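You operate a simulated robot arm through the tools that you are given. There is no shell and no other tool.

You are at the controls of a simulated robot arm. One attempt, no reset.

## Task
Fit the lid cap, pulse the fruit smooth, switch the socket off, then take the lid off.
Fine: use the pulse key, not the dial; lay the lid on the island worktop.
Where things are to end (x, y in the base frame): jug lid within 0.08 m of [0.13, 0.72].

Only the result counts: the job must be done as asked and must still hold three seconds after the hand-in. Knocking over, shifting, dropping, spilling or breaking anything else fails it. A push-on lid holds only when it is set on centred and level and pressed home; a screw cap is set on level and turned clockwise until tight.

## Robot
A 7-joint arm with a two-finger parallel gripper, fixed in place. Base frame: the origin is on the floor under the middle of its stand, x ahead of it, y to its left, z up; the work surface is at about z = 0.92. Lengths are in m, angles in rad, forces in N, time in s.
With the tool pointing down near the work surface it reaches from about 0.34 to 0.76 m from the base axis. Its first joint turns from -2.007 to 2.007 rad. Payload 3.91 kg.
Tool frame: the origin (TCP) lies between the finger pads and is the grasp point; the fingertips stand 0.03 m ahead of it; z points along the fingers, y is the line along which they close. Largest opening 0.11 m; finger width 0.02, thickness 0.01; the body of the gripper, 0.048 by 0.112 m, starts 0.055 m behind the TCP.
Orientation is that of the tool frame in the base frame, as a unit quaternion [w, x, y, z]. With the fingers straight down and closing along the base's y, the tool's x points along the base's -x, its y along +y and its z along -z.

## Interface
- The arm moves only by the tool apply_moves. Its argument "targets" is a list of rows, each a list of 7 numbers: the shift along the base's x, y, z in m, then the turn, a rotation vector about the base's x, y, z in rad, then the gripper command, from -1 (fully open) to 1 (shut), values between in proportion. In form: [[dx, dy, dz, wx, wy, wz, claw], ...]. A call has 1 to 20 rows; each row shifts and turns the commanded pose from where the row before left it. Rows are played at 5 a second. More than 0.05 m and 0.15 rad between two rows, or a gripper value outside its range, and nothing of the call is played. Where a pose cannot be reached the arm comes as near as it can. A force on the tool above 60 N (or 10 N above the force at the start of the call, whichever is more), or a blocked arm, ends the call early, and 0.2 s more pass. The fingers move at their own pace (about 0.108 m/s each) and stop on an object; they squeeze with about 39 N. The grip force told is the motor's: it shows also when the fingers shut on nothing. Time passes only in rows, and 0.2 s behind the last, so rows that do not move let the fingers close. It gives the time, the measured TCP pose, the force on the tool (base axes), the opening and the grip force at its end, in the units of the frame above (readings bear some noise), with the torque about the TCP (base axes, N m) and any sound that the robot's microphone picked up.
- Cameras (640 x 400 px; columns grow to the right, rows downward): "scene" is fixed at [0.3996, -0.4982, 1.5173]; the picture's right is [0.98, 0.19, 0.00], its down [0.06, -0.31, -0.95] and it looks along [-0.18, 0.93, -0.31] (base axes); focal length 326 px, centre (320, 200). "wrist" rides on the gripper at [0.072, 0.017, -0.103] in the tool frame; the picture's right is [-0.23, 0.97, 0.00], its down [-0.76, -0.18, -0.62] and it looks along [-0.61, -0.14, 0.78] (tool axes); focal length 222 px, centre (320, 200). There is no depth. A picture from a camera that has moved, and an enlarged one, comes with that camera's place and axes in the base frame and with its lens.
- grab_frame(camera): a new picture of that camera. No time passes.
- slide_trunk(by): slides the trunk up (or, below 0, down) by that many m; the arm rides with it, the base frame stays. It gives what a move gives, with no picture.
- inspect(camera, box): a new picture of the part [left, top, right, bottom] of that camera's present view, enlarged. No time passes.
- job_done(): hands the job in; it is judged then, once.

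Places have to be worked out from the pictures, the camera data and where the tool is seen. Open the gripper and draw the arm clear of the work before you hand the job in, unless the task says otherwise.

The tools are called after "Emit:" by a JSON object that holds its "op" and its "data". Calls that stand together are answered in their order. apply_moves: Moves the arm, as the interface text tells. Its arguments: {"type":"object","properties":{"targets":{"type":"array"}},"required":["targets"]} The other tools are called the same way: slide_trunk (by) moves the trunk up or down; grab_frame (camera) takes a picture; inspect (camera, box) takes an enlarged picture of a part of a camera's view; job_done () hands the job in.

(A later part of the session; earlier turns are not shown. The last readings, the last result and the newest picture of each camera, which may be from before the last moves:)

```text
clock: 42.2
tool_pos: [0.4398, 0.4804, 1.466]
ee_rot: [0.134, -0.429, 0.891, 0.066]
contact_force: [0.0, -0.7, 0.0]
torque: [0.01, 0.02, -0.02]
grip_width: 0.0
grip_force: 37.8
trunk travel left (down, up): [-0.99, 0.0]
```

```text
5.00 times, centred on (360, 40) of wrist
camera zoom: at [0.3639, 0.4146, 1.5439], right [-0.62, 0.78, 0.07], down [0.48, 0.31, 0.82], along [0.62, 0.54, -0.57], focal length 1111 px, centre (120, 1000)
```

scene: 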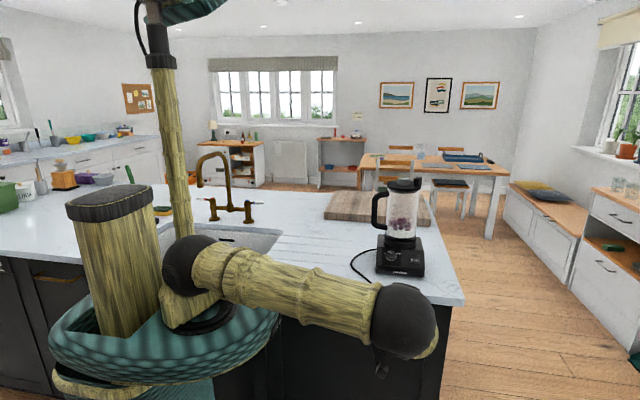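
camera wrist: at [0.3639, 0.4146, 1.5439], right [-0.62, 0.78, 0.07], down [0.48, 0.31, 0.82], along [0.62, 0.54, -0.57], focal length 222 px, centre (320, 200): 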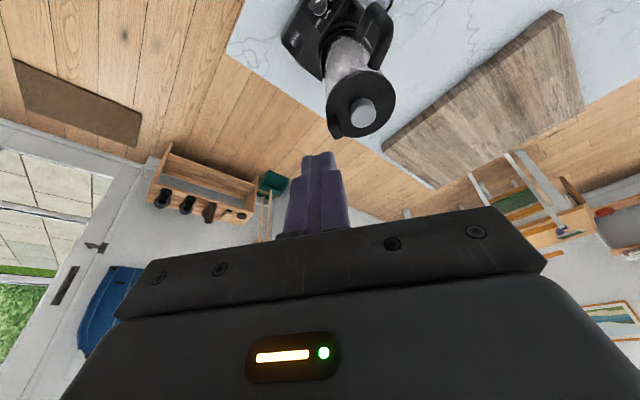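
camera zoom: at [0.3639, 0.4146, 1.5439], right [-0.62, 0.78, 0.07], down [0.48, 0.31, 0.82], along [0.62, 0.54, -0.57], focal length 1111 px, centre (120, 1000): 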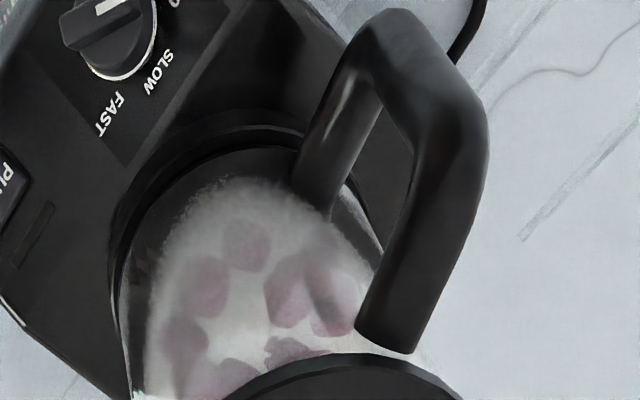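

The jug offset seemed to build up gradually in my earlier crops. I'll repeat the same crop now to see whether the jug is still creeping.

Emit:
{"op": "inspect", "data": {"camera": "scene", "box": [370, 170, 440, 214]}}

Emit:
{"op": "inspect", "data": {"camera": "scene", "box": [380, 222, 430, 254]}}

Emit:
{"op": "grab_frame", "data": {"camera": "scene"}}

```text
9.09 times, centred on (405, 192) of scene
camera zoom: at [0.3996, -0.4982, 1.5173], right [0.98, 0.19, 0.0], down [0.06, -0.31, -0.95], along [-0.18, 0.93, -0.31], focal length 2966 px, centre (-453, 273)
```

zoom: 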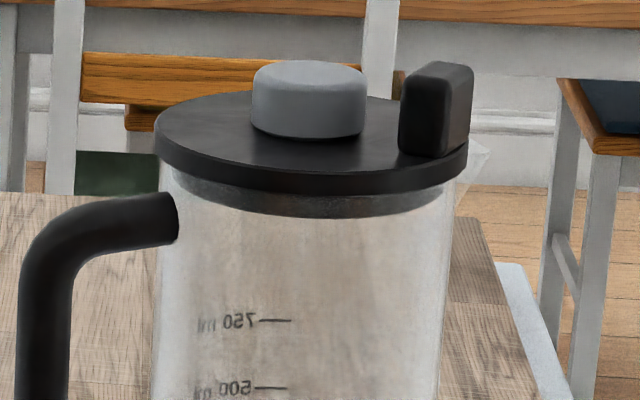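

```text
12.50 times, centred on (405, 238) of scene
camera zoom: at [0.3996, -0.4982, 1.5173], right [0.98, 0.19, 0.0], down [0.06, -0.31, -0.95], along [-0.18, 0.93, -0.31], focal length 4078 px, centre (-742, -275)
```

zoom: 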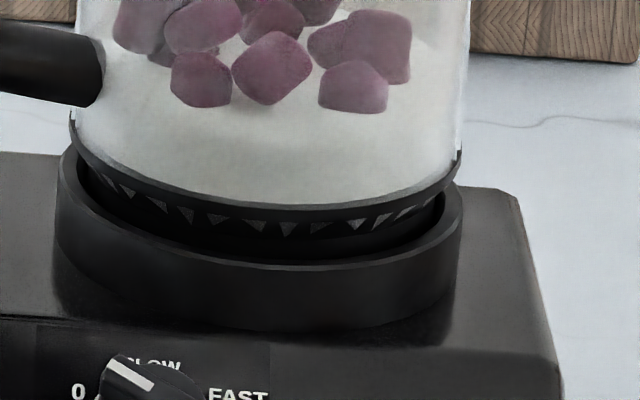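

```text
taken
```

scene: 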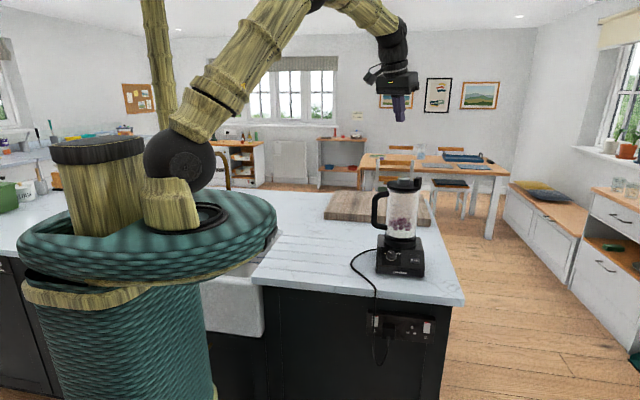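

The jug isn't moving any more. I'll check very closely whether the cap is fully down on the lid, and how the lid sits on the jug rim.

Emit:
{"op": "inspect", "data": {"camera": "scene", "box": [394, 174, 414, 190]}}

Emit:
{"op": "inspect", "data": {"camera": "scene", "box": [384, 184, 404, 200]}}

Emit:
{"op": "inspect", "data": {"camera": "scene", "box": [408, 178, 428, 198]}}

```text
16.00 times, centred on (404, 182) of scene
camera zoom: at [0.3996, -0.4982, 1.5173], right [0.98, 0.19, 0.0], down [0.06, -0.31, -0.95], along [-0.18, 0.93, -0.31], focal length 5220 px, centre (-1024, 488)
```

zoom: 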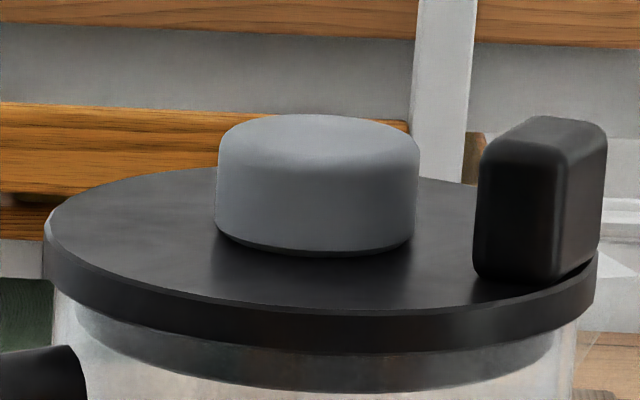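

```text
16.00 times, centred on (394, 192) of scene
camera zoom: at [0.3996, -0.4982, 1.5173], right [0.98, 0.19, 0.0], down [0.06, -0.31, -0.95], along [-0.18, 0.93, -0.31], focal length 5220 px, centre (-864, 328)
```

zoom: 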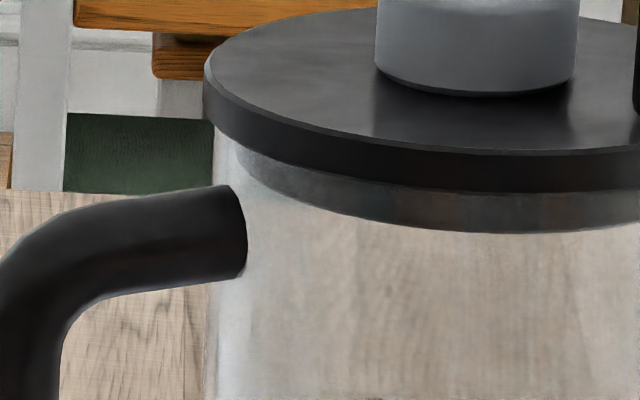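

```text
16.00 times, centred on (418, 188) of scene
camera zoom: at [0.3996, -0.4982, 1.5173], right [0.98, 0.19, 0.0], down [0.06, -0.31, -0.95], along [-0.18, 0.93, -0.31], focal length 5220 px, centre (-1248, 392)
```

zoom: 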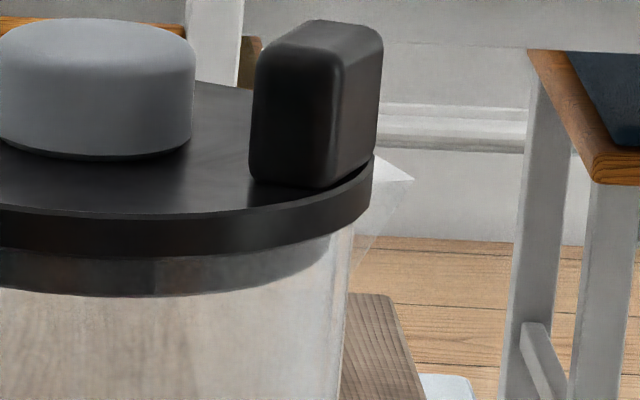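

The cap looks flush and level, so I can't see why the motor stayed dead. Before disturbing the jug I'll look more closely at the socket rocker from another height to be sure which way it's set. First I'll go back down in front of the island.

Emit:
{"op": "apply_moves", "data": {"targets": [[0.01, -0.02, -0.03, 0, 0, 0.134, 1], [0.01, -0.02, -0.03, 0, 0, 0.134, 1], [0.01, -0.02, -0.03, 0, 0, 0.134, 1], [0.01, -0.02, -0.03, 0, 0, 0.134, 1], [0.01, -0.02, -0.03, 0, 0, 0.134, 1], [-0.01, -0.02, -0.045, 0.114, 0, 0, 1], [-0.01, -0.02, -0.045, 0.114, 0, 0, 1], [-0.01, -0.02, -0.045, 0.114, 0, 0, 1], [-0.01, -0.02, -0.045, 0.114, 0, 0, 1], [-0.01, -0.02, -0.045, 0.114, 0, 0, 1], [0, 0, 0, 0, 0, 0, 1]]}}

Emit:
{"op": "slide_trunk", "data": {"by": -0.35}}

Emit:
{"op": "grab_frame", "data": {"camera": "wrist"}}

```text
refused: row 6 steps farther than a row can; nothing moved
```

```text
clock: 45.6
tool_pos: [0.4397, 0.4833, 1.1159]
ee_rot: [0.134, -0.43, 0.891, 0.065]
contact_force: [-0.4, 1.0, 0.1]
torque: [0.03, -0.01, -0.01]
grip_width: 0.0001
grip_force: 38.1
trunk travel left (down, up): [-0.64, 0.35]
```

```text
taken
camera wrist: at [0.3636, 0.4159, 1.1933], right [-0.63, 0.78, 0.07], down [0.48, 0.31, 0.82], along [0.62, 0.55, -0.57], focal length 222 px, centre (320, 200)
```

wrist: 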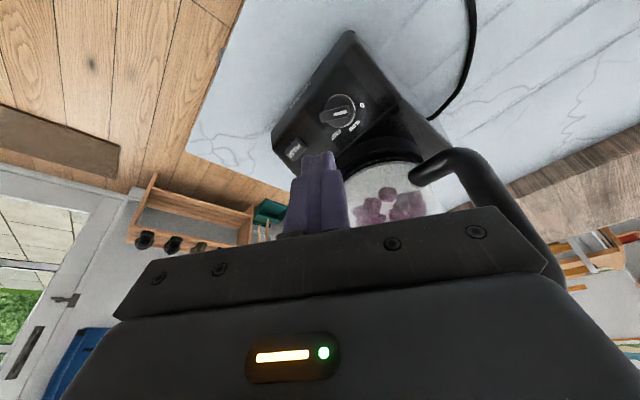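

My move was refused (a row was marginally over the limit), so the trunk slid down with the tool still near the jug; forces show no contact and the view shows clearance. I'll draw back toward −y first, turning and pitching the tool, with smaller rows.

Emit:
{"op": "apply_moves", "data": {"targets": [[0.002, -0.04, 0, 0, 0, 0, 1], [0.002, -0.04, 0, 0, 0, 0.134, 1], [0.002, -0.04, 0, 0, 0, 0.134, 1], [0.002, -0.04, 0, 0, 0, 0.134, 1], [0.002, -0.04, 0, 0, 0, 0.134, 1], [0, 0, -0.04, 0.114, 0, 0.134, 1], [0, 0, -0.04, 0.114, 0, 0, 1], [0, 0, -0.04, 0.114, 0, 0, 1], [0, 0, -0.04, 0.114, 0, 0, 1], [0, 0, -0.04, 0.114, 0, 0, 1], [0, 0, 0, 0, 0, 0, 1]]}}

Emit:
{"op": "grab_frame", "data": {"camera": "wrist"}}

Emit:
{"op": "grab_frame", "data": {"camera": "scene"}}

```text
refused: row 6 steps farther than a row can; nothing moved
```

```text
taken
camera wrist: at [0.3636, 0.4159, 1.1933], right [-0.63, 0.78, 0.07], down [0.48, 0.31, 0.82], along [0.62, 0.55, -0.57], focal length 222 px, centre (320, 200)
```

wrist: 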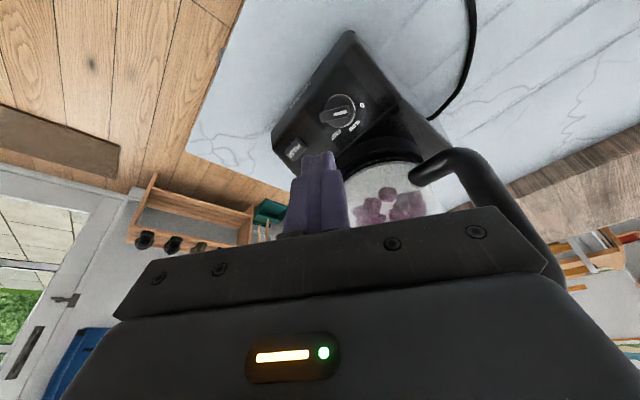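

```text
taken
```

scene: 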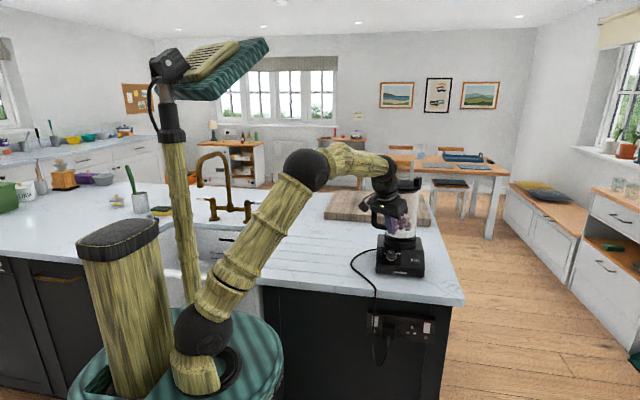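

Row 6 combined two turns over the limit. I'll separate them.

Emit:
{"op": "apply_moves", "data": {"targets": [[0.002, -0.04, 0, 0, 0, 0, 1], [0.002, -0.04, 0, 0, 0, 0.134, 1], [0.002, -0.04, 0, 0, 0, 0.134, 1], [0.002, -0.04, 0, 0, 0, 0.134, 1], [0.002, -0.04, 0, 0, 0, 0.134, 1], [0, 0, 0, 0, 0, 0.134, 1], [0, 0, -0.04, 0.114, 0, 0, 1], [0, 0, -0.04, 0.114, 0, 0, 1], [0, 0, -0.04, 0.114, 0, 0, 1], [0, 0, -0.04, 0.114, 0, 0, 1], [0, 0, -0.04, 0.114, 0, 0, 1], [0, 0, 0, 0, 0, 0, 1]]}}

Emit:
{"op": "grab_frame", "data": {"camera": "wrist"}}

Emit:
{"op": "grab_frame", "data": {"camera": "scene"}}

```text
clock: 48.2
tool_pos: [0.4503, 0.2829, 0.9168]
ee_rot: [0.299, -0.641, 0.641, 0.298]
contact_force: [-0.1, -0.1, 0.0]
torque: [0.03, 0.0, 0.01]
grip_width: 0.0
grip_force: 37.5
trunk travel left (down, up): [-0.64, 0.35]
```

```text
taken
camera wrist: at [0.4325, 0.1572, 0.9276], right [-0.97, 0.15, 0.17], down [0.18, 0.01, 0.98], along [0.14, 0.99, -0.04], focal length 222 px, centre (320, 200)
```

wrist: 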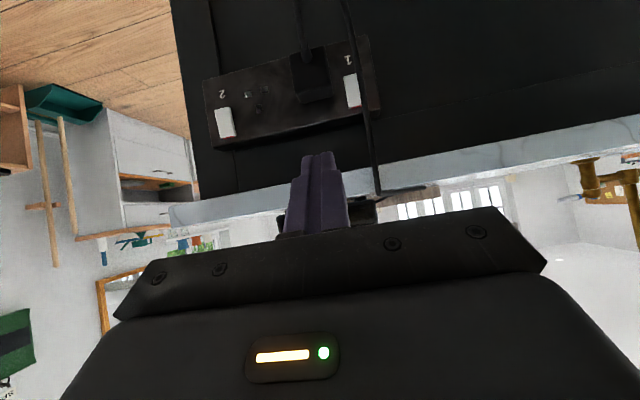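

```text
taken
```

scene: 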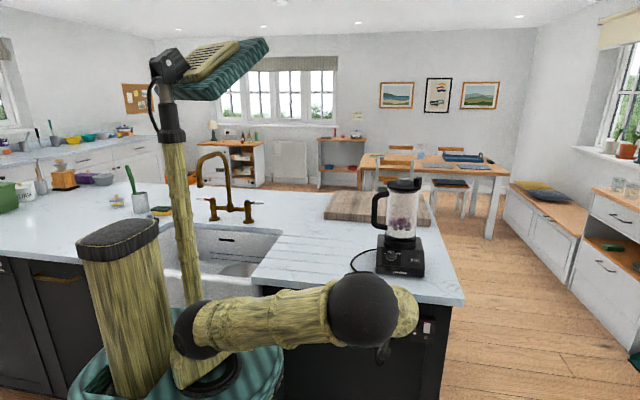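

I'll lower the trunk another 0.2 m to see the rockers from slightly below.

Emit:
{"op": "slide_trunk", "data": {"by": -0.2}}

Emit:
{"op": "inspect", "data": {"camera": "wrist", "box": [190, 100, 400, 240]}}

Emit:
{"op": "grab_frame", "data": {"camera": "wrist"}}

```text
clock: 50.4
tool_pos: [0.4494, 0.2822, 0.7176]
ee_rot: [0.298, -0.64, 0.642, 0.298]
contact_force: [-0.1, 0.1, 0.0]
torque: [-0.02, -0.02, 0.02]
grip_width: 0.0001
grip_force: 37.3
trunk travel left (down, up): [-0.44, 0.55]
```

```text
2.86 times, centred on (295, 170) of wrist
camera zoom: at [0.4325, 0.1573, 0.7279], right [-0.97, 0.15, 0.17], down [0.18, 0.01, 0.98], along [0.14, 0.99, -0.04], focal length 635 px, centre (391, 286)
```

zoom: 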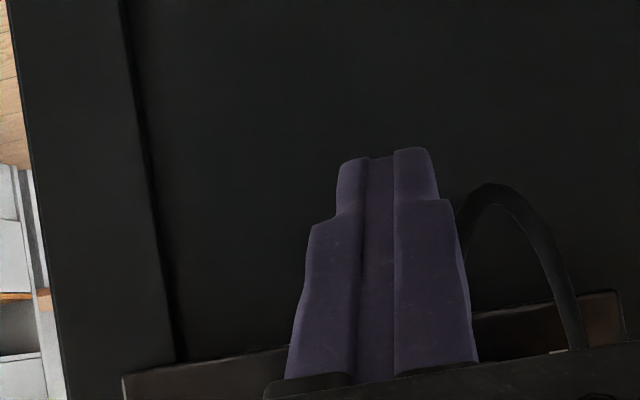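

```text
taken
camera wrist: at [0.4325, 0.1573, 0.7279], right [-0.97, 0.15, 0.17], down [0.18, 0.01, 0.98], along [0.14, 0.99, -0.04], focal length 222 px, centre (320, 200)
```

wrist: 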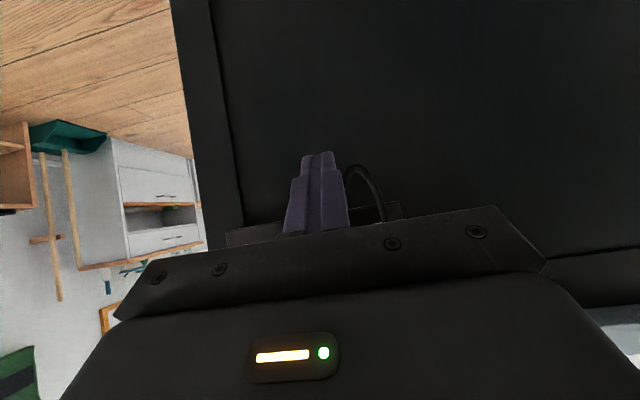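

That was too low, as the gripper hides the socket. I'll raise 0.11 m for a near-level look at the rockers.

Emit:
{"op": "slide_trunk", "data": {"by": 0.11}}

Emit:
{"op": "inspect", "data": {"camera": "wrist", "box": [200, 110, 400, 220]}}

Emit:
{"op": "inspect", "data": {"camera": "wrist", "box": [340, 130, 390, 190]}}

Emit:
{"op": "inspect", "data": {"camera": "wrist", "box": [210, 150, 270, 210]}}

```text
clock: 51.8
tool_pos: [0.4498, 0.2823, 0.8253]
ee_rot: [0.297, -0.64, 0.643, 0.298]
contact_force: [0.1, -0.1, -0.1]
torque: [0.02, 0.0, 0.01]
grip_width: 0.0
grip_force: 37.5
trunk travel left (down, up): [-0.55, 0.44]
```

```text
3.20 times, centred on (300, 165) of wrist
camera zoom: at [0.4326, 0.1573, 0.8377], right [-0.97, 0.15, 0.18], down [0.18, 0.01, 0.98], along [0.14, 0.99, -0.04], focal length 711 px, centre (384, 312)
```

zoom: 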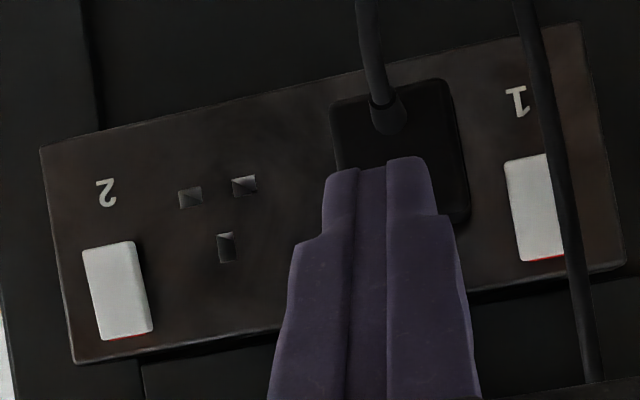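

```text
6.67 times, centred on (365, 160) of wrist
camera zoom: at [0.4326, 0.1573, 0.8377], right [-0.97, 0.15, 0.18], down [0.18, 0.01, 0.98], along [0.14, 0.99, -0.04], focal length 1481 px, centre (20, 467)
```

zoom: 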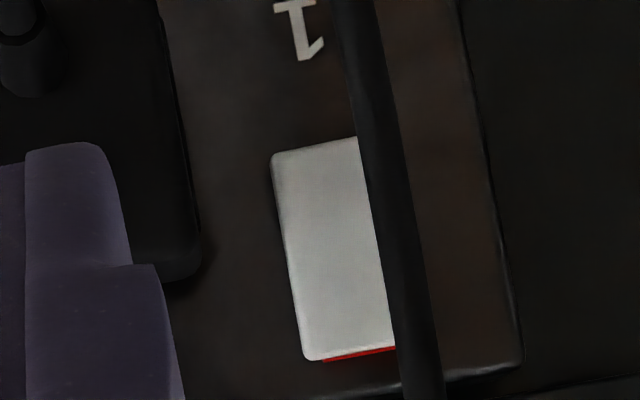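

```text
6.67 times, centred on (240, 180) of wrist
camera zoom: at [0.4326, 0.1573, 0.8377], right [-0.97, 0.15, 0.18], down [0.18, 0.01, 0.98], along [0.14, 0.99, -0.04], focal length 1481 px, centre (853, 333)
```

zoom: 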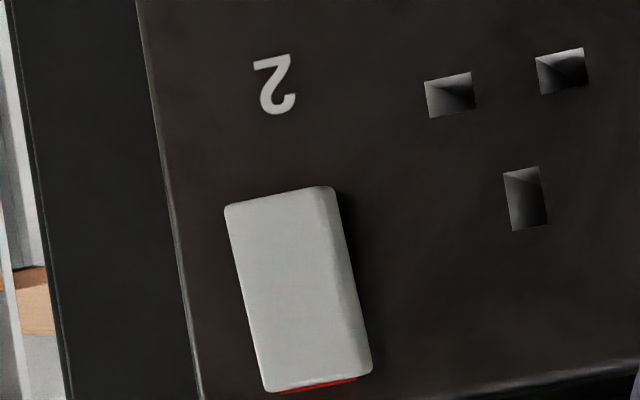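

The red strip is on the rocker's top end face, which stands proud, so the socket is on and power shouldn't be the problem. I'll go back up and take a close side view of the cap and lid to see whether there's any gap left.

Emit:
{"op": "slide_trunk", "data": {"by": 0.44}}

```text
refused: 0.44 is not a number from -0.4 to 0.4
```

The trunk move is limited to 0.4 m per call, so I'll raise 0.4.

Emit:
{"op": "slide_trunk", "data": {"by": 0.4}}

```text
clock: 55.6
tool_pos: [0.4493, 0.2817, 1.2264]
ee_rot: [0.298, -0.64, 0.643, 0.297]
contact_force: [-0.5, 0.3, 0.8]
torque: [-0.01, -0.02, 0.0]
grip_width: 0.0001
grip_force: 37.2
trunk travel left (down, up): [-0.95, 0.04]
```

Now I'll move toward the lid, keeping clear, to look at the cap from the side.

Emit:
{"op": "apply_moves", "data": {"targets": [[0.005, 0.04, 0.015, 0, 0, 0, 1], [0.005, 0.04, 0.015, 0, 0, 0, 1], [0.005, 0.04, 0.015, 0, 0, 0, 1], [0.005, 0.04, 0.01, 0, 0, 0, 1], [0, 0.02, 0, 0, 0, 0, 1], [0, 0, 0, 0, 0, 0, 1]]}}

Emit:
{"op": "grab_frame", "data": {"camera": "wrist"}}

Emit:
{"op": "inspect", "data": {"camera": "wrist", "box": [240, 80, 400, 190]}}

```text
clock: 57.0
tool_pos: [0.471, 0.4635, 1.2819]
ee_rot: [0.298, -0.64, 0.643, 0.297]
contact_force: [0.0, -0.1, 0.5]
torque: [0.01, -0.02, -0.03]
grip_width: 0.0003
grip_force: 37.7
trunk travel left (down, up): [-0.95, 0.04]
```

```text
taken
camera wrist: at [0.4533, 0.338, 1.2929], right [-0.97, 0.15, 0.17], down [0.18, 0.01, 0.98], along [0.14, 0.99, -0.04], focal length 222 px, centre (320, 200)
```

wrist: 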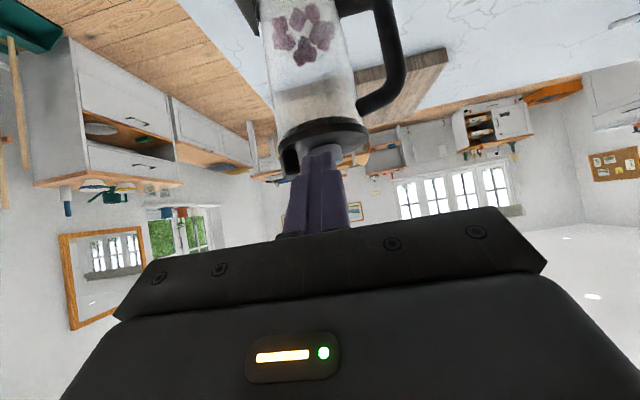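

```text
3.64 times, centred on (320, 135) of wrist
camera zoom: at [0.4533, 0.338, 1.2929], right [-0.97, 0.15, 0.17], down [0.18, 0.01, 0.98], along [0.14, 0.99, -0.04], focal length 808 px, centre (320, 436)
```

zoom: 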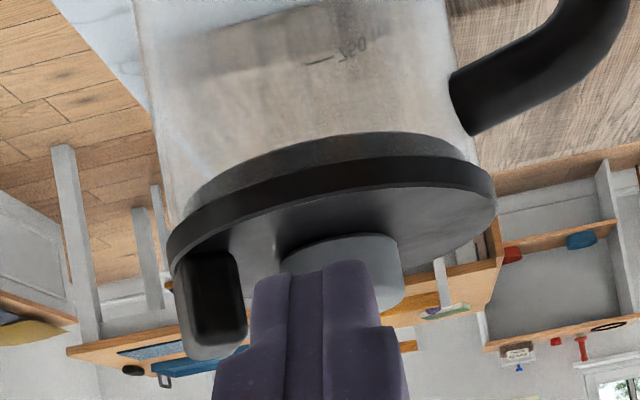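

The fingers hide the cap. I'll rise 4 cm and zoom again.

Emit:
{"op": "apply_moves", "data": {"targets": [[0.0, 0.01, 0.03, 0, 0, 0, 1], [0, 0, 0, 0, 0, 0, 1]]}}

Emit:
{"op": "inspect", "data": {"camera": "wrist", "box": [260, 80, 380, 160]}}

Emit:
{"op": "inspect", "data": {"camera": "wrist", "box": [295, 105, 355, 145]}}

```text
clock: 57.6
tool_pos: [0.4712, 0.472, 1.3106]
ee_rot: [0.298, -0.64, 0.642, 0.299]
contact_force: [-0.5, 0.3, -0.7]
torque: [0.0, 0.0, 0.0]
grip_width: 0.0001
grip_force: 37.5
trunk travel left (down, up): [-0.95, 0.04]
```

```text
5.00 times, centred on (320, 120) of wrist
camera zoom: at [0.454, 0.3483, 1.3227], right [-0.97, 0.15, 0.18], down [0.18, 0.01, 0.98], along [0.14, 0.99, -0.04], focal length 1111 px, centre (320, 600)
```

zoom: 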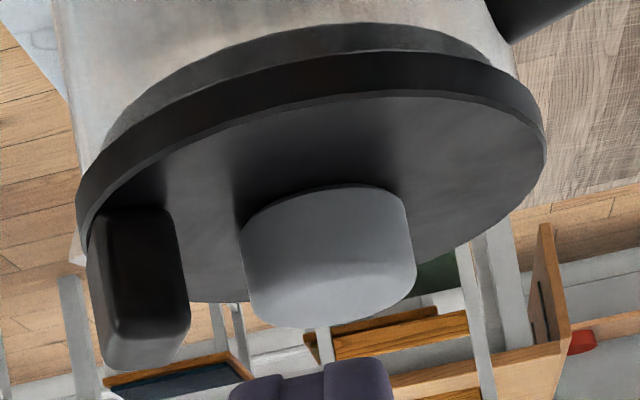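

```text
10.00 times, centred on (325, 125) of wrist
camera zoom: at [0.454, 0.3483, 1.3227], right [-0.97, 0.15, 0.18], down [0.18, 0.01, 0.98], along [0.14, 0.99, -0.04], focal length 2221 px, centre (270, 950)
```

zoom: 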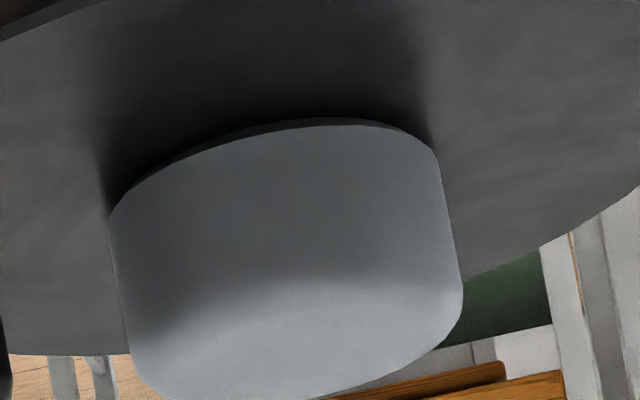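

There may be a hairline gap under the cap, so it may not be fully home. I'll go back over it, re-grip, press squarely with the sideways deflection compensated, and check whether it's truly held.

Emit:
{"op": "apply_moves", "data": {"targets": [[0, -0.005, 0.02, -0.114, 0, 0, 1], [0, -0.005, 0.02, -0.114, 0, 0, 1], [0, -0.005, 0.02, -0.114, 0, 0, 1], [0, -0.005, 0.02, -0.114, 0, 0, 1], [0, -0.005, 0.02, -0.114, 0, 0, 1], [0, 0.02, 0, 0, 0, -0.134, 0.05], [0, 0.02, 0, 0, 0, -0.134, 0.05], [0, 0.02, 0, 0, 0, -0.134, 0.05], [0, 0.02, 0, 0, 0, -0.134, 0.05], [0, 0.02, 0, 0, 0, -0.134, 0.05], [0, 0.035, -0.01, 0, 0, 0, 0.05], [0.0015, 0.034, -0.02, 0, 0, 0, 0.05], [0, 0, 0, 0, 0, 0, 0.05]]}}

Emit:
{"op": "inspect", "data": {"camera": "wrist", "box": [240, 20, 400, 220]}}

```text
clock: 60.5
tool_pos: [0.4654, 0.6047, 1.3778]
ee_rot: [0.135, -0.43, 0.89, 0.065]
contact_force: [0.0, -0.6, -1.0]
torque: [-0.02, -0.01, 0.01]
grip_width: 0.0523
grip_force: 0.1
out of reach, approached as far as the arm can: row 12
trunk travel left (down, up): [-0.95, 0.04]
```

```text
2.00 times, centred on (320, 120) of wrist
camera zoom: at [0.3893, 0.5395, 1.4555], right [-0.63, 0.78, 0.07], down [0.48, 0.31, 0.82], along [0.62, 0.55, -0.57], focal length 444 px, centre (320, 360)
```

zoom: 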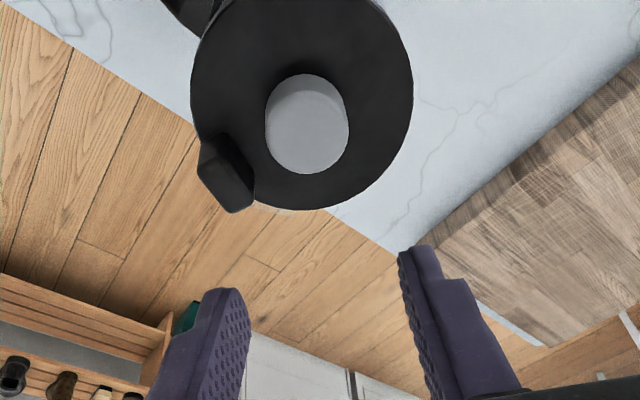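

That was just out of reach at this height. I'll raise the trunk the last 4 cm and come down.

Emit:
{"op": "slide_trunk", "data": {"by": 0.04}}

Emit:
{"op": "apply_moves", "data": {"targets": [[0, 0, -0.045, 0, 0, 0, 0.05], [0, 0, -0.03, 0, 0, 0, 0.05], [0, 0, 0, 0, 0, 0, 0.05]]}}

Emit:
{"op": "inspect", "data": {"camera": "wrist", "box": [240, 20, 400, 220]}}

```text
clock: 61.3
tool_pos: [0.465, 0.6057, 1.4176]
ee_rot: [0.134, -0.43, 0.891, 0.065]
contact_force: [0.5, 0.4, 0.0]
torque: [0.05, 0.01, -0.02]
grip_width: 0.0523
grip_force: 0.0
trunk travel left (down, up): [-0.99, 0.0]
```

```text
clock: 62.1
tool_pos: [0.4661, 0.6062, 1.3436]
ee_rot: [0.135, -0.429, 0.891, 0.065]
contact_force: [-0.1, 0.1, 0.0]
torque: [-0.03, -0.02, -0.05]
grip_width: 0.0522
grip_force: 0.0
trunk travel left (down, up): [-0.99, 0.0]
```

```text
2.00 times, centred on (320, 120) of wrist
camera zoom: at [0.3894, 0.54, 1.4205], right [-0.63, 0.78, 0.07], down [0.48, 0.31, 0.82], along [0.62, 0.55, -0.57], focal length 444 px, centre (320, 360)
```

zoom: 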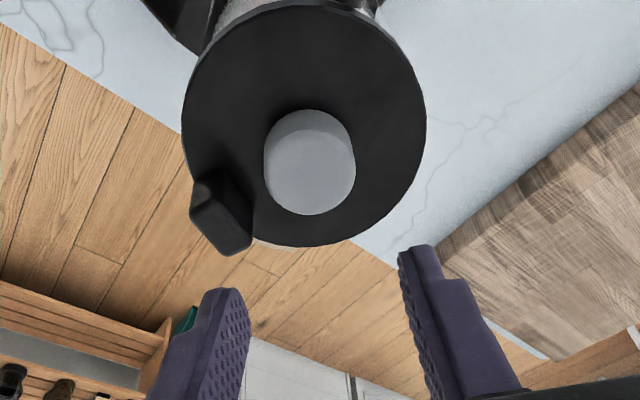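

The cap top is at (0.476, 0.6196). I'll align, lower around the cap with a 52 mm opening, and check before closing.

Emit:
{"op": "apply_moves", "data": {"targets": [[0.007, 0.008, 0, 0, 0, 0, 0.05], [0, 0, -0.035, 0, 0, 0, 0.05], [0, 0, -0.02, 0, 0, 0, 0.05], [0, 0, 0, 0, 0, 0, 0.05]]}}

Emit:
{"op": "inspect", "data": {"camera": "wrist", "box": [240, 60, 400, 220]}}

Emit:
{"op": "inspect", "data": {"camera": "scene", "box": [383, 165, 423, 200]}}

```text
clock: 63.1
tool_pos: [0.472, 0.6153, 1.288]
ee_rot: [0.134, -0.43, 0.89, 0.065]
contact_force: [-0.1, 0.5, 0.2]
torque: [-0.01, 0.03, -0.05]
grip_width: 0.0525
grip_force: 0.1
trunk travel left (down, up): [-0.99, 0.0]
```

```text
2.50 times, centred on (320, 140) of wrist
camera zoom: at [0.3959, 0.5479, 1.3653], right [-0.63, 0.78, 0.07], down [0.48, 0.31, 0.82], along [0.62, 0.55, -0.57], focal length 555 px, centre (320, 350)
```

zoom: 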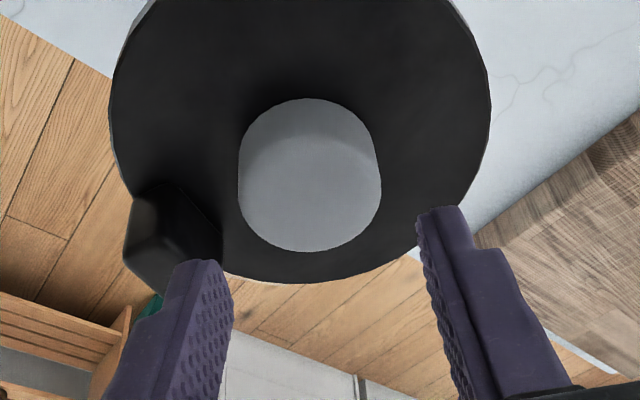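

```text
11.43 times, centred on (403, 182) of scene
camera zoom: at [0.3996, -0.4982, 1.5173], right [0.98, 0.19, 0.0], down [0.06, -0.31, -0.95], along [-0.18, 0.93, -0.31], focal length 3729 px, centre (-629, 400)
```

zoom: 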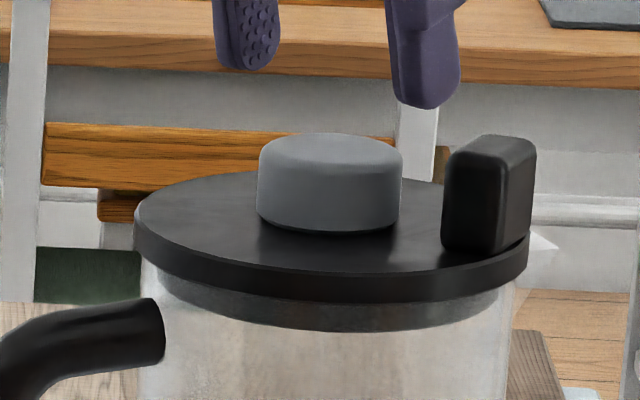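

I'll narrow the opening slightly to 47 mm, which leaves room for both cap and tab, then lower around the cap and close.

Emit:
{"op": "apply_moves", "data": {"targets": [[0, 0, 0, 0, 0, 0, 0.145], [0, 0, -0.015, 0, 0, 0, 0.145], [0, 0, -0.015, 0, 0, 0, 0.145], [0, 0, 0, 0, 0, 0, 0.145]]}}

Emit:
{"op": "inspect", "data": {"camera": "wrist", "box": [240, 60, 400, 220]}}

Emit:
{"op": "inspect", "data": {"camera": "scene", "box": [383, 165, 423, 200]}}

```text
clock: 64.1
tool_pos: [0.4722, 0.6152, 1.2577]
ee_rot: [0.135, -0.429, 0.891, 0.065]
contact_force: [0.2, 0.0, 0.2]
torque: [0.03, -0.03, 0.0]
grip_width: 0.047
grip_force: 0.1
trunk travel left (down, up): [-0.99, 0.0]
```

```text
2.50 times, centred on (320, 140) of wrist
camera zoom: at [0.3962, 0.5483, 1.3353], right [-0.63, 0.78, 0.07], down [0.48, 0.31, 0.82], along [0.62, 0.55, -0.57], focal length 555 px, centre (320, 350)
```

zoom: 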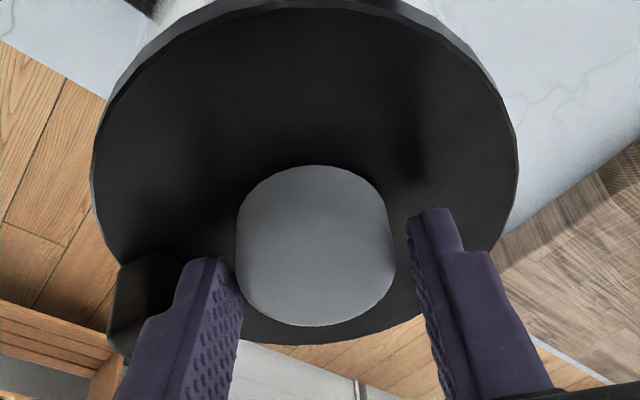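

```text
11.43 times, centred on (403, 182) of scene
camera zoom: at [0.3996, -0.4982, 1.5173], right [0.98, 0.19, 0.0], down [0.06, -0.31, -0.95], along [-0.18, 0.93, -0.31], focal length 3729 px, centre (-629, 400)
```

zoom: 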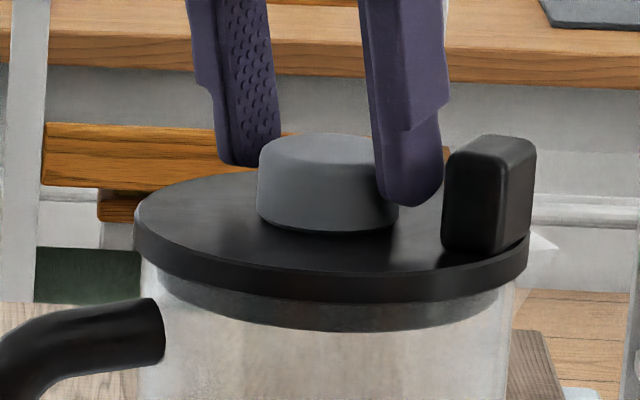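

The cap is about 1.5 mm nearer the tab-side finger. I'll shift to centre on it and then close gently.

Emit:
{"op": "apply_moves", "data": {"targets": [[0.0013, -0.001, 0, 0, 0, 0, 0.145], [0, 0, 0, 0, 0, 0, 0.22], [0, 0, 0, 0, 0, 0, 0.26], [0, 0, 0, 0, 0, 0, 0.3], [0, 0, 0, 0, 0, 0, 0.34]]}}

```text
clock: 65.3
tool_pos: [0.4729, 0.6147, 1.2576]
ee_rot: [0.135, -0.429, 0.891, 0.065]
contact_force: [0.0, 0.4, 0.3]
torque: [0.01, 0.05, 0.0]
grip_width: 0.0373
grip_force: 38.7
trunk travel left (down, up): [-0.99, 0.0]
```

It's gripped with no side load. Now a light pull test: 2 mm up to see whether the cap is held by the lid.

Emit:
{"op": "apply_moves", "data": {"targets": [[0, 0, 0.002, 0, 0, 0, 1], [0, 0, 0, 0, 0, 0, 1]]}}

Emit:
{"op": "inspect", "data": {"camera": "scene", "box": [383, 165, 423, 200]}}

```text
clock: 65.9
tool_pos: [0.4738, 0.6136, 1.2605]
ee_rot: [0.135, -0.429, 0.891, 0.065]
contact_force: [-0.4, -0.2, -0.5]
torque: [-0.03, 0.0, -0.01]
grip_width: 0.0367
grip_force: 38.8
trunk travel left (down, up): [-0.99, 0.0]
```

```text
11.43 times, centred on (403, 182) of scene
camera zoom: at [0.3996, -0.4982, 1.5173], right [0.98, 0.19, 0.0], down [0.06, -0.31, -0.95], along [-0.18, 0.93, -0.31], focal length 3729 px, centre (-629, 400)
```

zoom: 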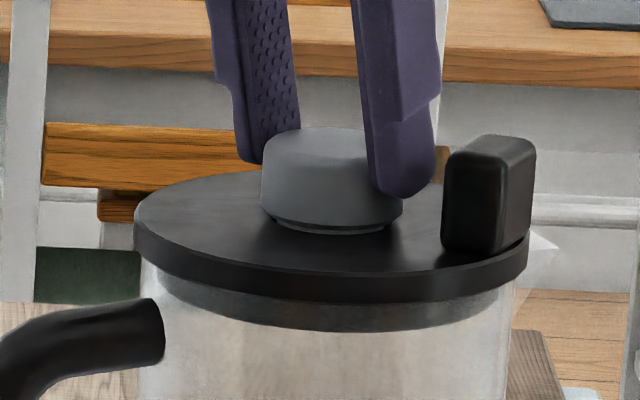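

The cap lifts freely with no resistance, so it was never locked in. That probably explains the dead motor: it needs truer centring and/or a clockwise turn. I'll raise it another 8 mm so I can see neck and hole together and centre it exactly.

Emit:
{"op": "apply_moves", "data": {"targets": [[0, 0, 0.006, 0, 0, 0, 1], [0, 0, 0.006, 0, 0, 0, 1], [0, 0, 0, 0, 0, 0, 1]]}}

Emit:
{"op": "inspect", "data": {"camera": "scene", "box": [388, 168, 420, 192]}}

Emit:
{"op": "inspect", "data": {"camera": "wrist", "box": [260, 90, 380, 200]}}

```text
clock: 66.7
tool_pos: [0.4729, 0.6148, 1.2713]
ee_rot: [0.135, -0.43, 0.89, 0.065]
contact_force: [0.0, -0.1, -0.2]
torque: [0.01, 0.02, -0.04]
grip_width: 0.0369
grip_force: 39.1
trunk travel left (down, up): [-0.99, 0.0]
```

```text
16.00 times, centred on (404, 180) of scene
camera zoom: at [0.3996, -0.4982, 1.5173], right [0.98, 0.19, 0.0], down [0.06, -0.31, -0.95], along [-0.18, 0.93, -0.31], focal length 5220 px, centre (-1024, 520)
```

zoom: 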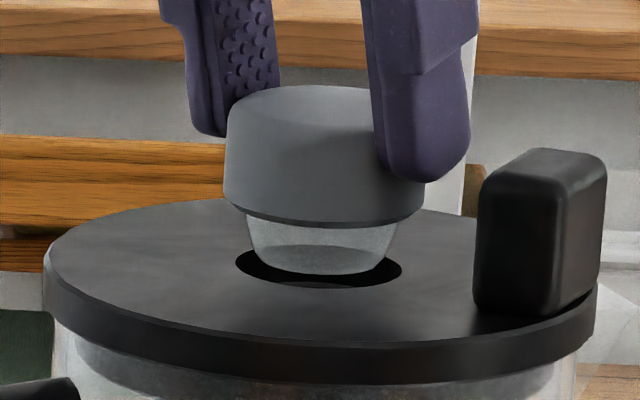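

```text
3.64 times, centred on (320, 145) of wrist
camera zoom: at [0.3976, 0.5471, 1.3492], right [-0.63, 0.78, 0.07], down [0.48, 0.31, 0.82], along [0.62, 0.55, -0.57], focal length 808 px, centre (320, 400)
```

zoom: 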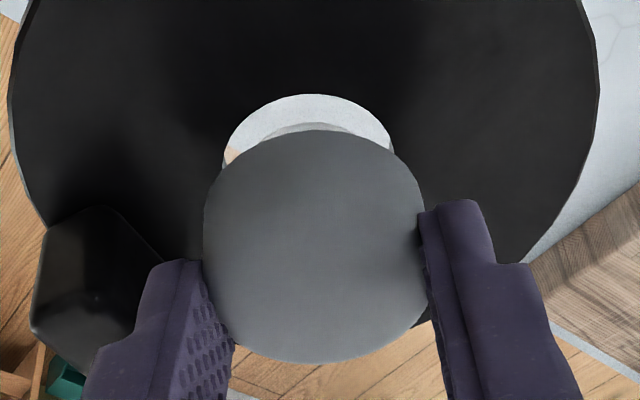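

Neck and hole are centred to within about 1 mm and the cap looks level, so centring was fine. I'll lower it again and press harder while gripped, compensating for the sideways deflection and listening for a click.

Emit:
{"op": "apply_moves", "data": {"targets": [[-0.0004, 0.0005, -0.006, 0, 0, 0, 1], [0, 0, -0.006, 0, 0, 0, 1], [0, 0, -0.002, 0, 0, 0, 1], [0.0003, 0.0003, -0.002, 0, 0, 0, 1], [0.0003, 0.0003, -0.002, 0, 0, 0, 1], [0, 0, 0, 0, 0, 0, 1]]}}

```text
clock: 68.1
tool_pos: [0.4708, 0.6149, 1.258]
ee_rot: [0.138, -0.429, 0.89, 0.066]
contact_force: [-0.1, 0.4, 21.0]
torque: [-0.17, -0.09, 0.01]
grip_width: 0.0378
grip_force: 38.4
trunk travel left (down, up): [-0.99, 0.0]
```

21 N with no side load this time. I'll continue to about 45 N.

Emit:
{"op": "apply_moves", "data": {"targets": [[0.0003, 0.0003, -0.002, 0, 0, 0, 1], [0.0003, 0.0003, -0.002, 0, 0, 0, 1], [0, 0, 0, 0, 0, 0, 1]]}}

Emit:
{"op": "inspect", "data": {"camera": "scene", "box": [383, 165, 423, 200]}}

```text
clock: 68.9
tool_pos: [0.4723, 0.6148, 1.2561]
ee_rot: [0.139, -0.43, 0.89, 0.068]
contact_force: [1.1, 0.1, 36.8]
torque: [-0.11, -0.18, -0.03]
grip_width: 0.0375
grip_force: 39.5
trunk travel left (down, up): [-0.99, 0.0]
```

```text
11.43 times, centred on (403, 182) of scene
camera zoom: at [0.3996, -0.4982, 1.5173], right [0.98, 0.19, 0.0], down [0.06, -0.31, -0.95], along [-0.18, 0.93, -0.31], focal length 3729 px, centre (-629, 400)
```

zoom: 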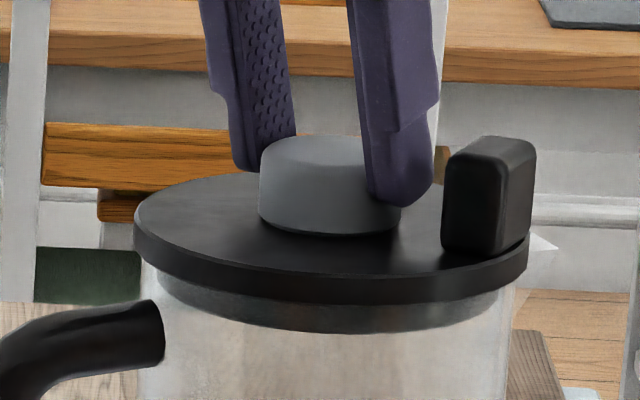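

No click at 37 N, so pressing alone isn't it. I'll ease to a light press and turn the cap clockwise about its own axis, watching torque and sound.

Emit:
{"op": "apply_moves", "data": {"targets": [[-0.0006, -0.0006, 0.004, 0, 0, 0, 1], [0, 0, 0.0015, 0, 0, 0, 1], [0, 0, 0, 0, 0, 0, 1]]}}

```text
clock: 69.7
tool_pos: [0.4711, 0.6134, 1.2565]
ee_rot: [0.135, -0.43, 0.89, 0.065]
contact_force: [1.6, 2.6, 20.7]
torque: [0.27, -0.39, -0.01]
grip_width: 0.0378
grip_force: 38.7
trunk travel left (down, up): [-0.99, 0.0]
```

Emit:
{"op": "apply_moves", "data": {"targets": [[0, 0, 0.0015, 0, 0, 0, 1], [-0.0005, 0.00045, 0, 0, 0, -0.12, 1], [-0.0004, 0.0005, 0, 0, 0, -0.12, 1], [0, 0, 0, 0, 0, 0, 1]]}}

Emit:
{"op": "inspect", "data": {"camera": "scene", "box": [383, 165, 423, 200]}}

```text
clock: 70.7
tool_pos: [0.4709, 0.6151, 1.2569]
ee_rot: [0.141, -0.319, 0.936, 0.048]
contact_force: [-3.7, -2.6, 9.6]
torque: [0.09, 0.04, 0.06]
grip_width: 0.0369
grip_force: 39.7
trunk travel left (down, up): [-0.99, 0.0]
```

```text
11.43 times, centred on (403, 182) of scene
camera zoom: at [0.3996, -0.4982, 1.5173], right [0.98, 0.19, 0.0], down [0.06, -0.31, -0.95], along [-0.18, 0.93, -0.31], focal length 3729 px, centre (-629, 400)
```

zoom: 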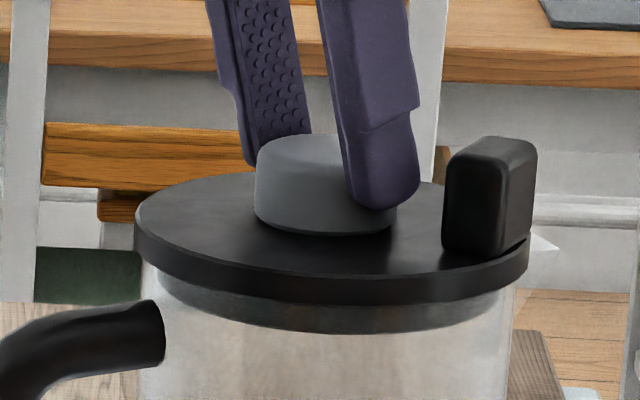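

It turned 0.24 rad with almost no torque. I'll continue clockwise another ~0.5 rad.

Emit:
{"op": "apply_moves", "data": {"targets": [[-0.0001, 0.0004, 0, 0, 0, -0.12, 1], [0, 0.0005, 0, 0, 0, -0.12, 1], [0, 0.0005, 0, 0, 0, -0.12, 1], [0, 0.0005, 0, 0, 0, -0.12, 1], [0, 0, 0, 0, 0, 0, 1]]}}

Emit:
{"op": "inspect", "data": {"camera": "scene", "box": [383, 165, 423, 200]}}

Emit:
{"op": "inspect", "data": {"camera": "wrist", "box": [240, 60, 400, 220]}}

```text
clock: 71.9
tool_pos: [0.4725, 0.6173, 1.2567]
ee_rot: [0.149, -0.087, 0.985, 0.013]
contact_force: [-1.9, 2.6, 4.4]
torque: [0.22, 0.06, 0.04]
grip_width: 0.037
grip_force: 39.1
trunk travel left (down, up): [-0.99, 0.0]
```

```text
11.43 times, centred on (403, 182) of scene
camera zoom: at [0.3996, -0.4982, 1.5173], right [0.98, 0.19, 0.0], down [0.06, -0.31, -0.95], along [-0.18, 0.93, -0.31], focal length 3729 px, centre (-629, 400)
```

zoom: 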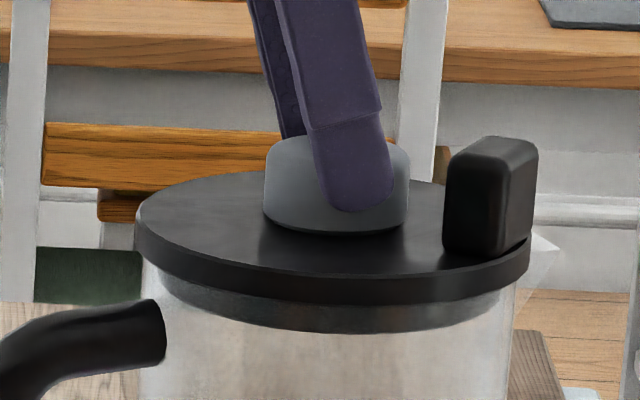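

```text
2.50 times, centred on (320, 140) of wrist
camera zoom: at [0.3707, 0.6173, 1.3345], right [0.04, 1.0, 0.07], down [0.57, -0.08, 0.82], along [0.82, 0.0, -0.57], focal length 555 px, centre (320, 350)
```

zoom: 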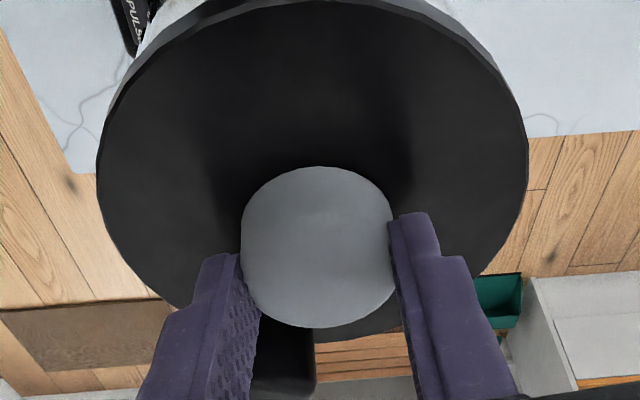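

The cap turns freely with no thread, so it's a plain push-in plug and it is seated. That points back to the jug, which has crept ~2 mm toward −x. While I hold the plug, I'll ease the jug back toward +x in 1 mm steps under a light press and see if it settles.

Emit:
{"op": "apply_moves", "data": {"targets": [[0.001, -0.0005, -0.001, 0, 0, 0, 1], [0.001, 0, 0, 0, 0, 0, 1], [0.001, 0, 0, 0, 0, 0, 1], [0, 0, 0, 0, 0, 0, 1]]}}

Emit:
{"op": "inspect", "data": {"camera": "scene", "box": [383, 165, 423, 200]}}

```text
clock: 72.9
tool_pos: [0.4738, 0.617, 1.2567]
ee_rot: [0.15, -0.088, 0.985, 0.014]
contact_force: [-2.7, 0.6, 7.6]
torque: [0.17, 0.13, 0.08]
grip_width: 0.0366
grip_force: 39.0
trunk travel left (down, up): [-0.99, 0.0]
```

```text
11.43 times, centred on (403, 182) of scene
camera zoom: at [0.3996, -0.4982, 1.5173], right [0.98, 0.19, 0.0], down [0.06, -0.31, -0.95], along [-0.18, 0.93, -0.31], focal length 3729 px, centre (-629, 400)
```

zoom: 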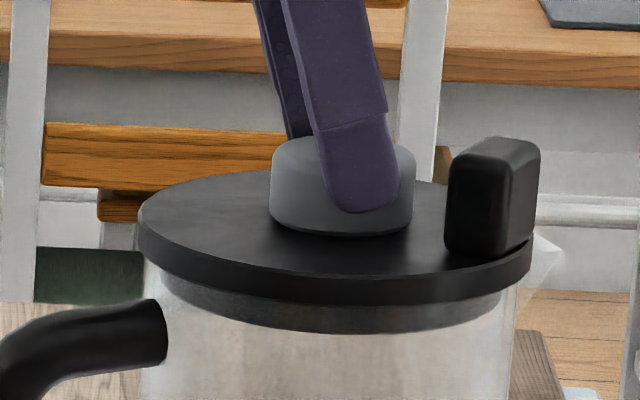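

The jug moves back easily: the lid edge went from 135 to 138 px against 143 px originally, and it drops slightly as it goes. I'll continue the same way.

Emit:
{"op": "apply_moves", "data": {"targets": [[0.001, 0, 0, 0, 0, 0, 1], [0.001, 0, 0, 0, 0, 0, 1], [0, 0, 0, 0, 0, 0, 1]]}}

Emit:
{"op": "inspect", "data": {"camera": "scene", "box": [383, 165, 423, 200]}}

```text
clock: 73.7
tool_pos: [0.4752, 0.6151, 1.2572]
ee_rot: [0.15, -0.088, 0.985, 0.014]
contact_force: [-2.4, 2.2, 10.5]
torque: [0.29, 0.13, 0.02]
grip_width: 0.0367
grip_force: 39.4
trunk travel left (down, up): [-0.99, 0.0]
```

```text
11.43 times, centred on (403, 182) of scene
camera zoom: at [0.3996, -0.4982, 1.5173], right [0.98, 0.19, 0.0], down [0.06, -0.31, -0.95], along [-0.18, 0.93, -0.31], focal length 3729 px, centre (-629, 400)
```

zoom: 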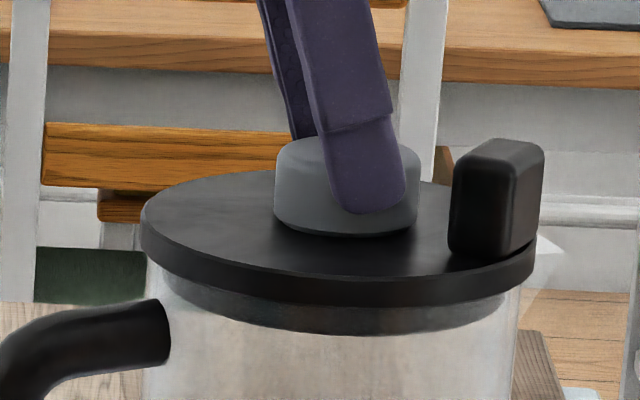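

Almost back: 141 px against 143 originally. Two more small steps.

Emit:
{"op": "apply_moves", "data": {"targets": [[0.001, 0, 0, 0, 0, 0, 1], [0.0007, 0, 0, 0, 0, 0, 1], [0, 0, 0, 0, 0, 0, 1]]}}

Emit:
{"op": "inspect", "data": {"camera": "scene", "box": [383, 165, 423, 200]}}

Emit:
{"op": "inspect", "data": {"camera": "scene", "box": [380, 222, 430, 254]}}

```text
clock: 74.5
tool_pos: [0.4772, 0.6151, 1.2568]
ee_rot: [0.15, -0.088, 0.985, 0.014]
contact_force: [-3.3, 1.6, 10.7]
torque: [0.25, 0.16, 0.01]
grip_width: 0.0369
grip_force: 38.8
trunk travel left (down, up): [-0.99, 0.0]
```

```text
11.43 times, centred on (403, 182) of scene
camera zoom: at [0.3996, -0.4982, 1.5173], right [0.98, 0.19, 0.0], down [0.06, -0.31, -0.95], along [-0.18, 0.93, -0.31], focal length 3729 px, centre (-629, 400)
```

zoom: 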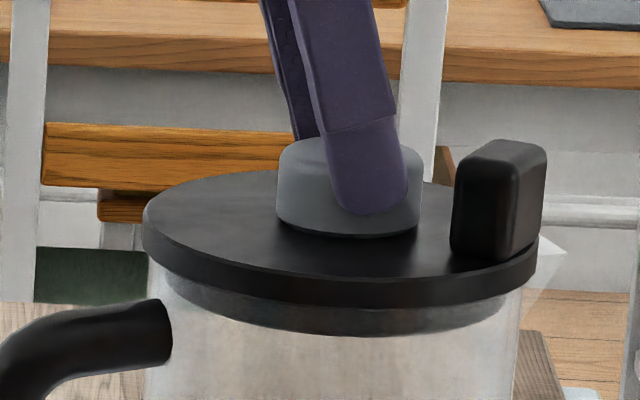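

```text
12.50 times, centred on (405, 238) of scene
camera zoom: at [0.3996, -0.4982, 1.5173], right [0.98, 0.19, 0.0], down [0.06, -0.31, -0.95], along [-0.18, 0.93, -0.31], focal length 4078 px, centre (-742, -275)
```

zoom: 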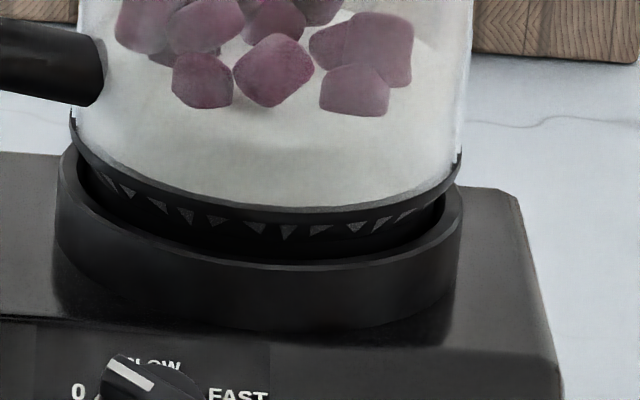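

The jug is back where it started (lid edge 142.5 px against 143). I'll relax the push, release the cap and see whether it stays.

Emit:
{"op": "apply_moves", "data": {"targets": [[-0.0005, 0, 0.001, 0, 0, 0, 1], [0, 0, 0, 0, 0, 0, 0.2], [0, 0, 0, 0, 0, 0, 0.1], [0, 0, 0, 0, 0, 0, 0.1], [0, 0, 0.015, 0, 0, 0, 0.1], [0, 0, 0.03, 0, 0, 0, 0.1], [0, 0, 0.03, 0, 0, 0, 0.1]]}}

Emit:
{"op": "inspect", "data": {"camera": "scene", "box": [383, 165, 423, 200]}}

Emit:
{"op": "inspect", "data": {"camera": "wrist", "box": [220, 0, 420, 200]}}

```text
clock: 76.1
tool_pos: [0.4715, 0.6067, 1.33]
ee_rot: [0.149, -0.088, 0.985, 0.013]
contact_force: [0.0, 0.1, 0.8]
torque: [0.01, 0.02, 0.04]
grip_width: 0.0497
grip_force: 0.0
out of reach, approached as far as the arm can: row 5, 7
trunk travel left (down, up): [-0.99, 0.0]
```

```text
11.43 times, centred on (403, 182) of scene
camera zoom: at [0.3996, -0.4982, 1.5173], right [0.98, 0.19, 0.0], down [0.06, -0.31, -0.95], along [-0.18, 0.93, -0.31], focal length 3729 px, centre (-629, 400)
```

zoom: 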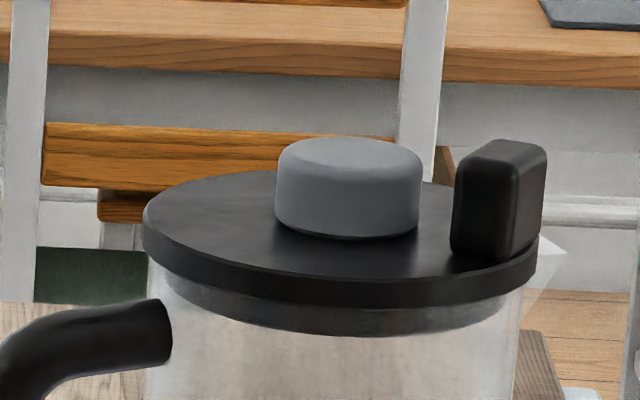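

```text
2.00 times, centred on (320, 100) of wrist
camera zoom: at [0.3707, 0.6059, 1.4069], right [0.04, 1.0, 0.07], down [0.57, -0.08, 0.82], along [0.82, 0.0, -0.57], focal length 444 px, centre (320, 400)
```

zoom: 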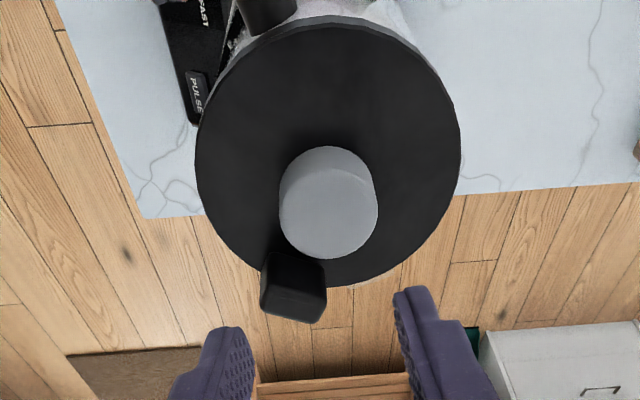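

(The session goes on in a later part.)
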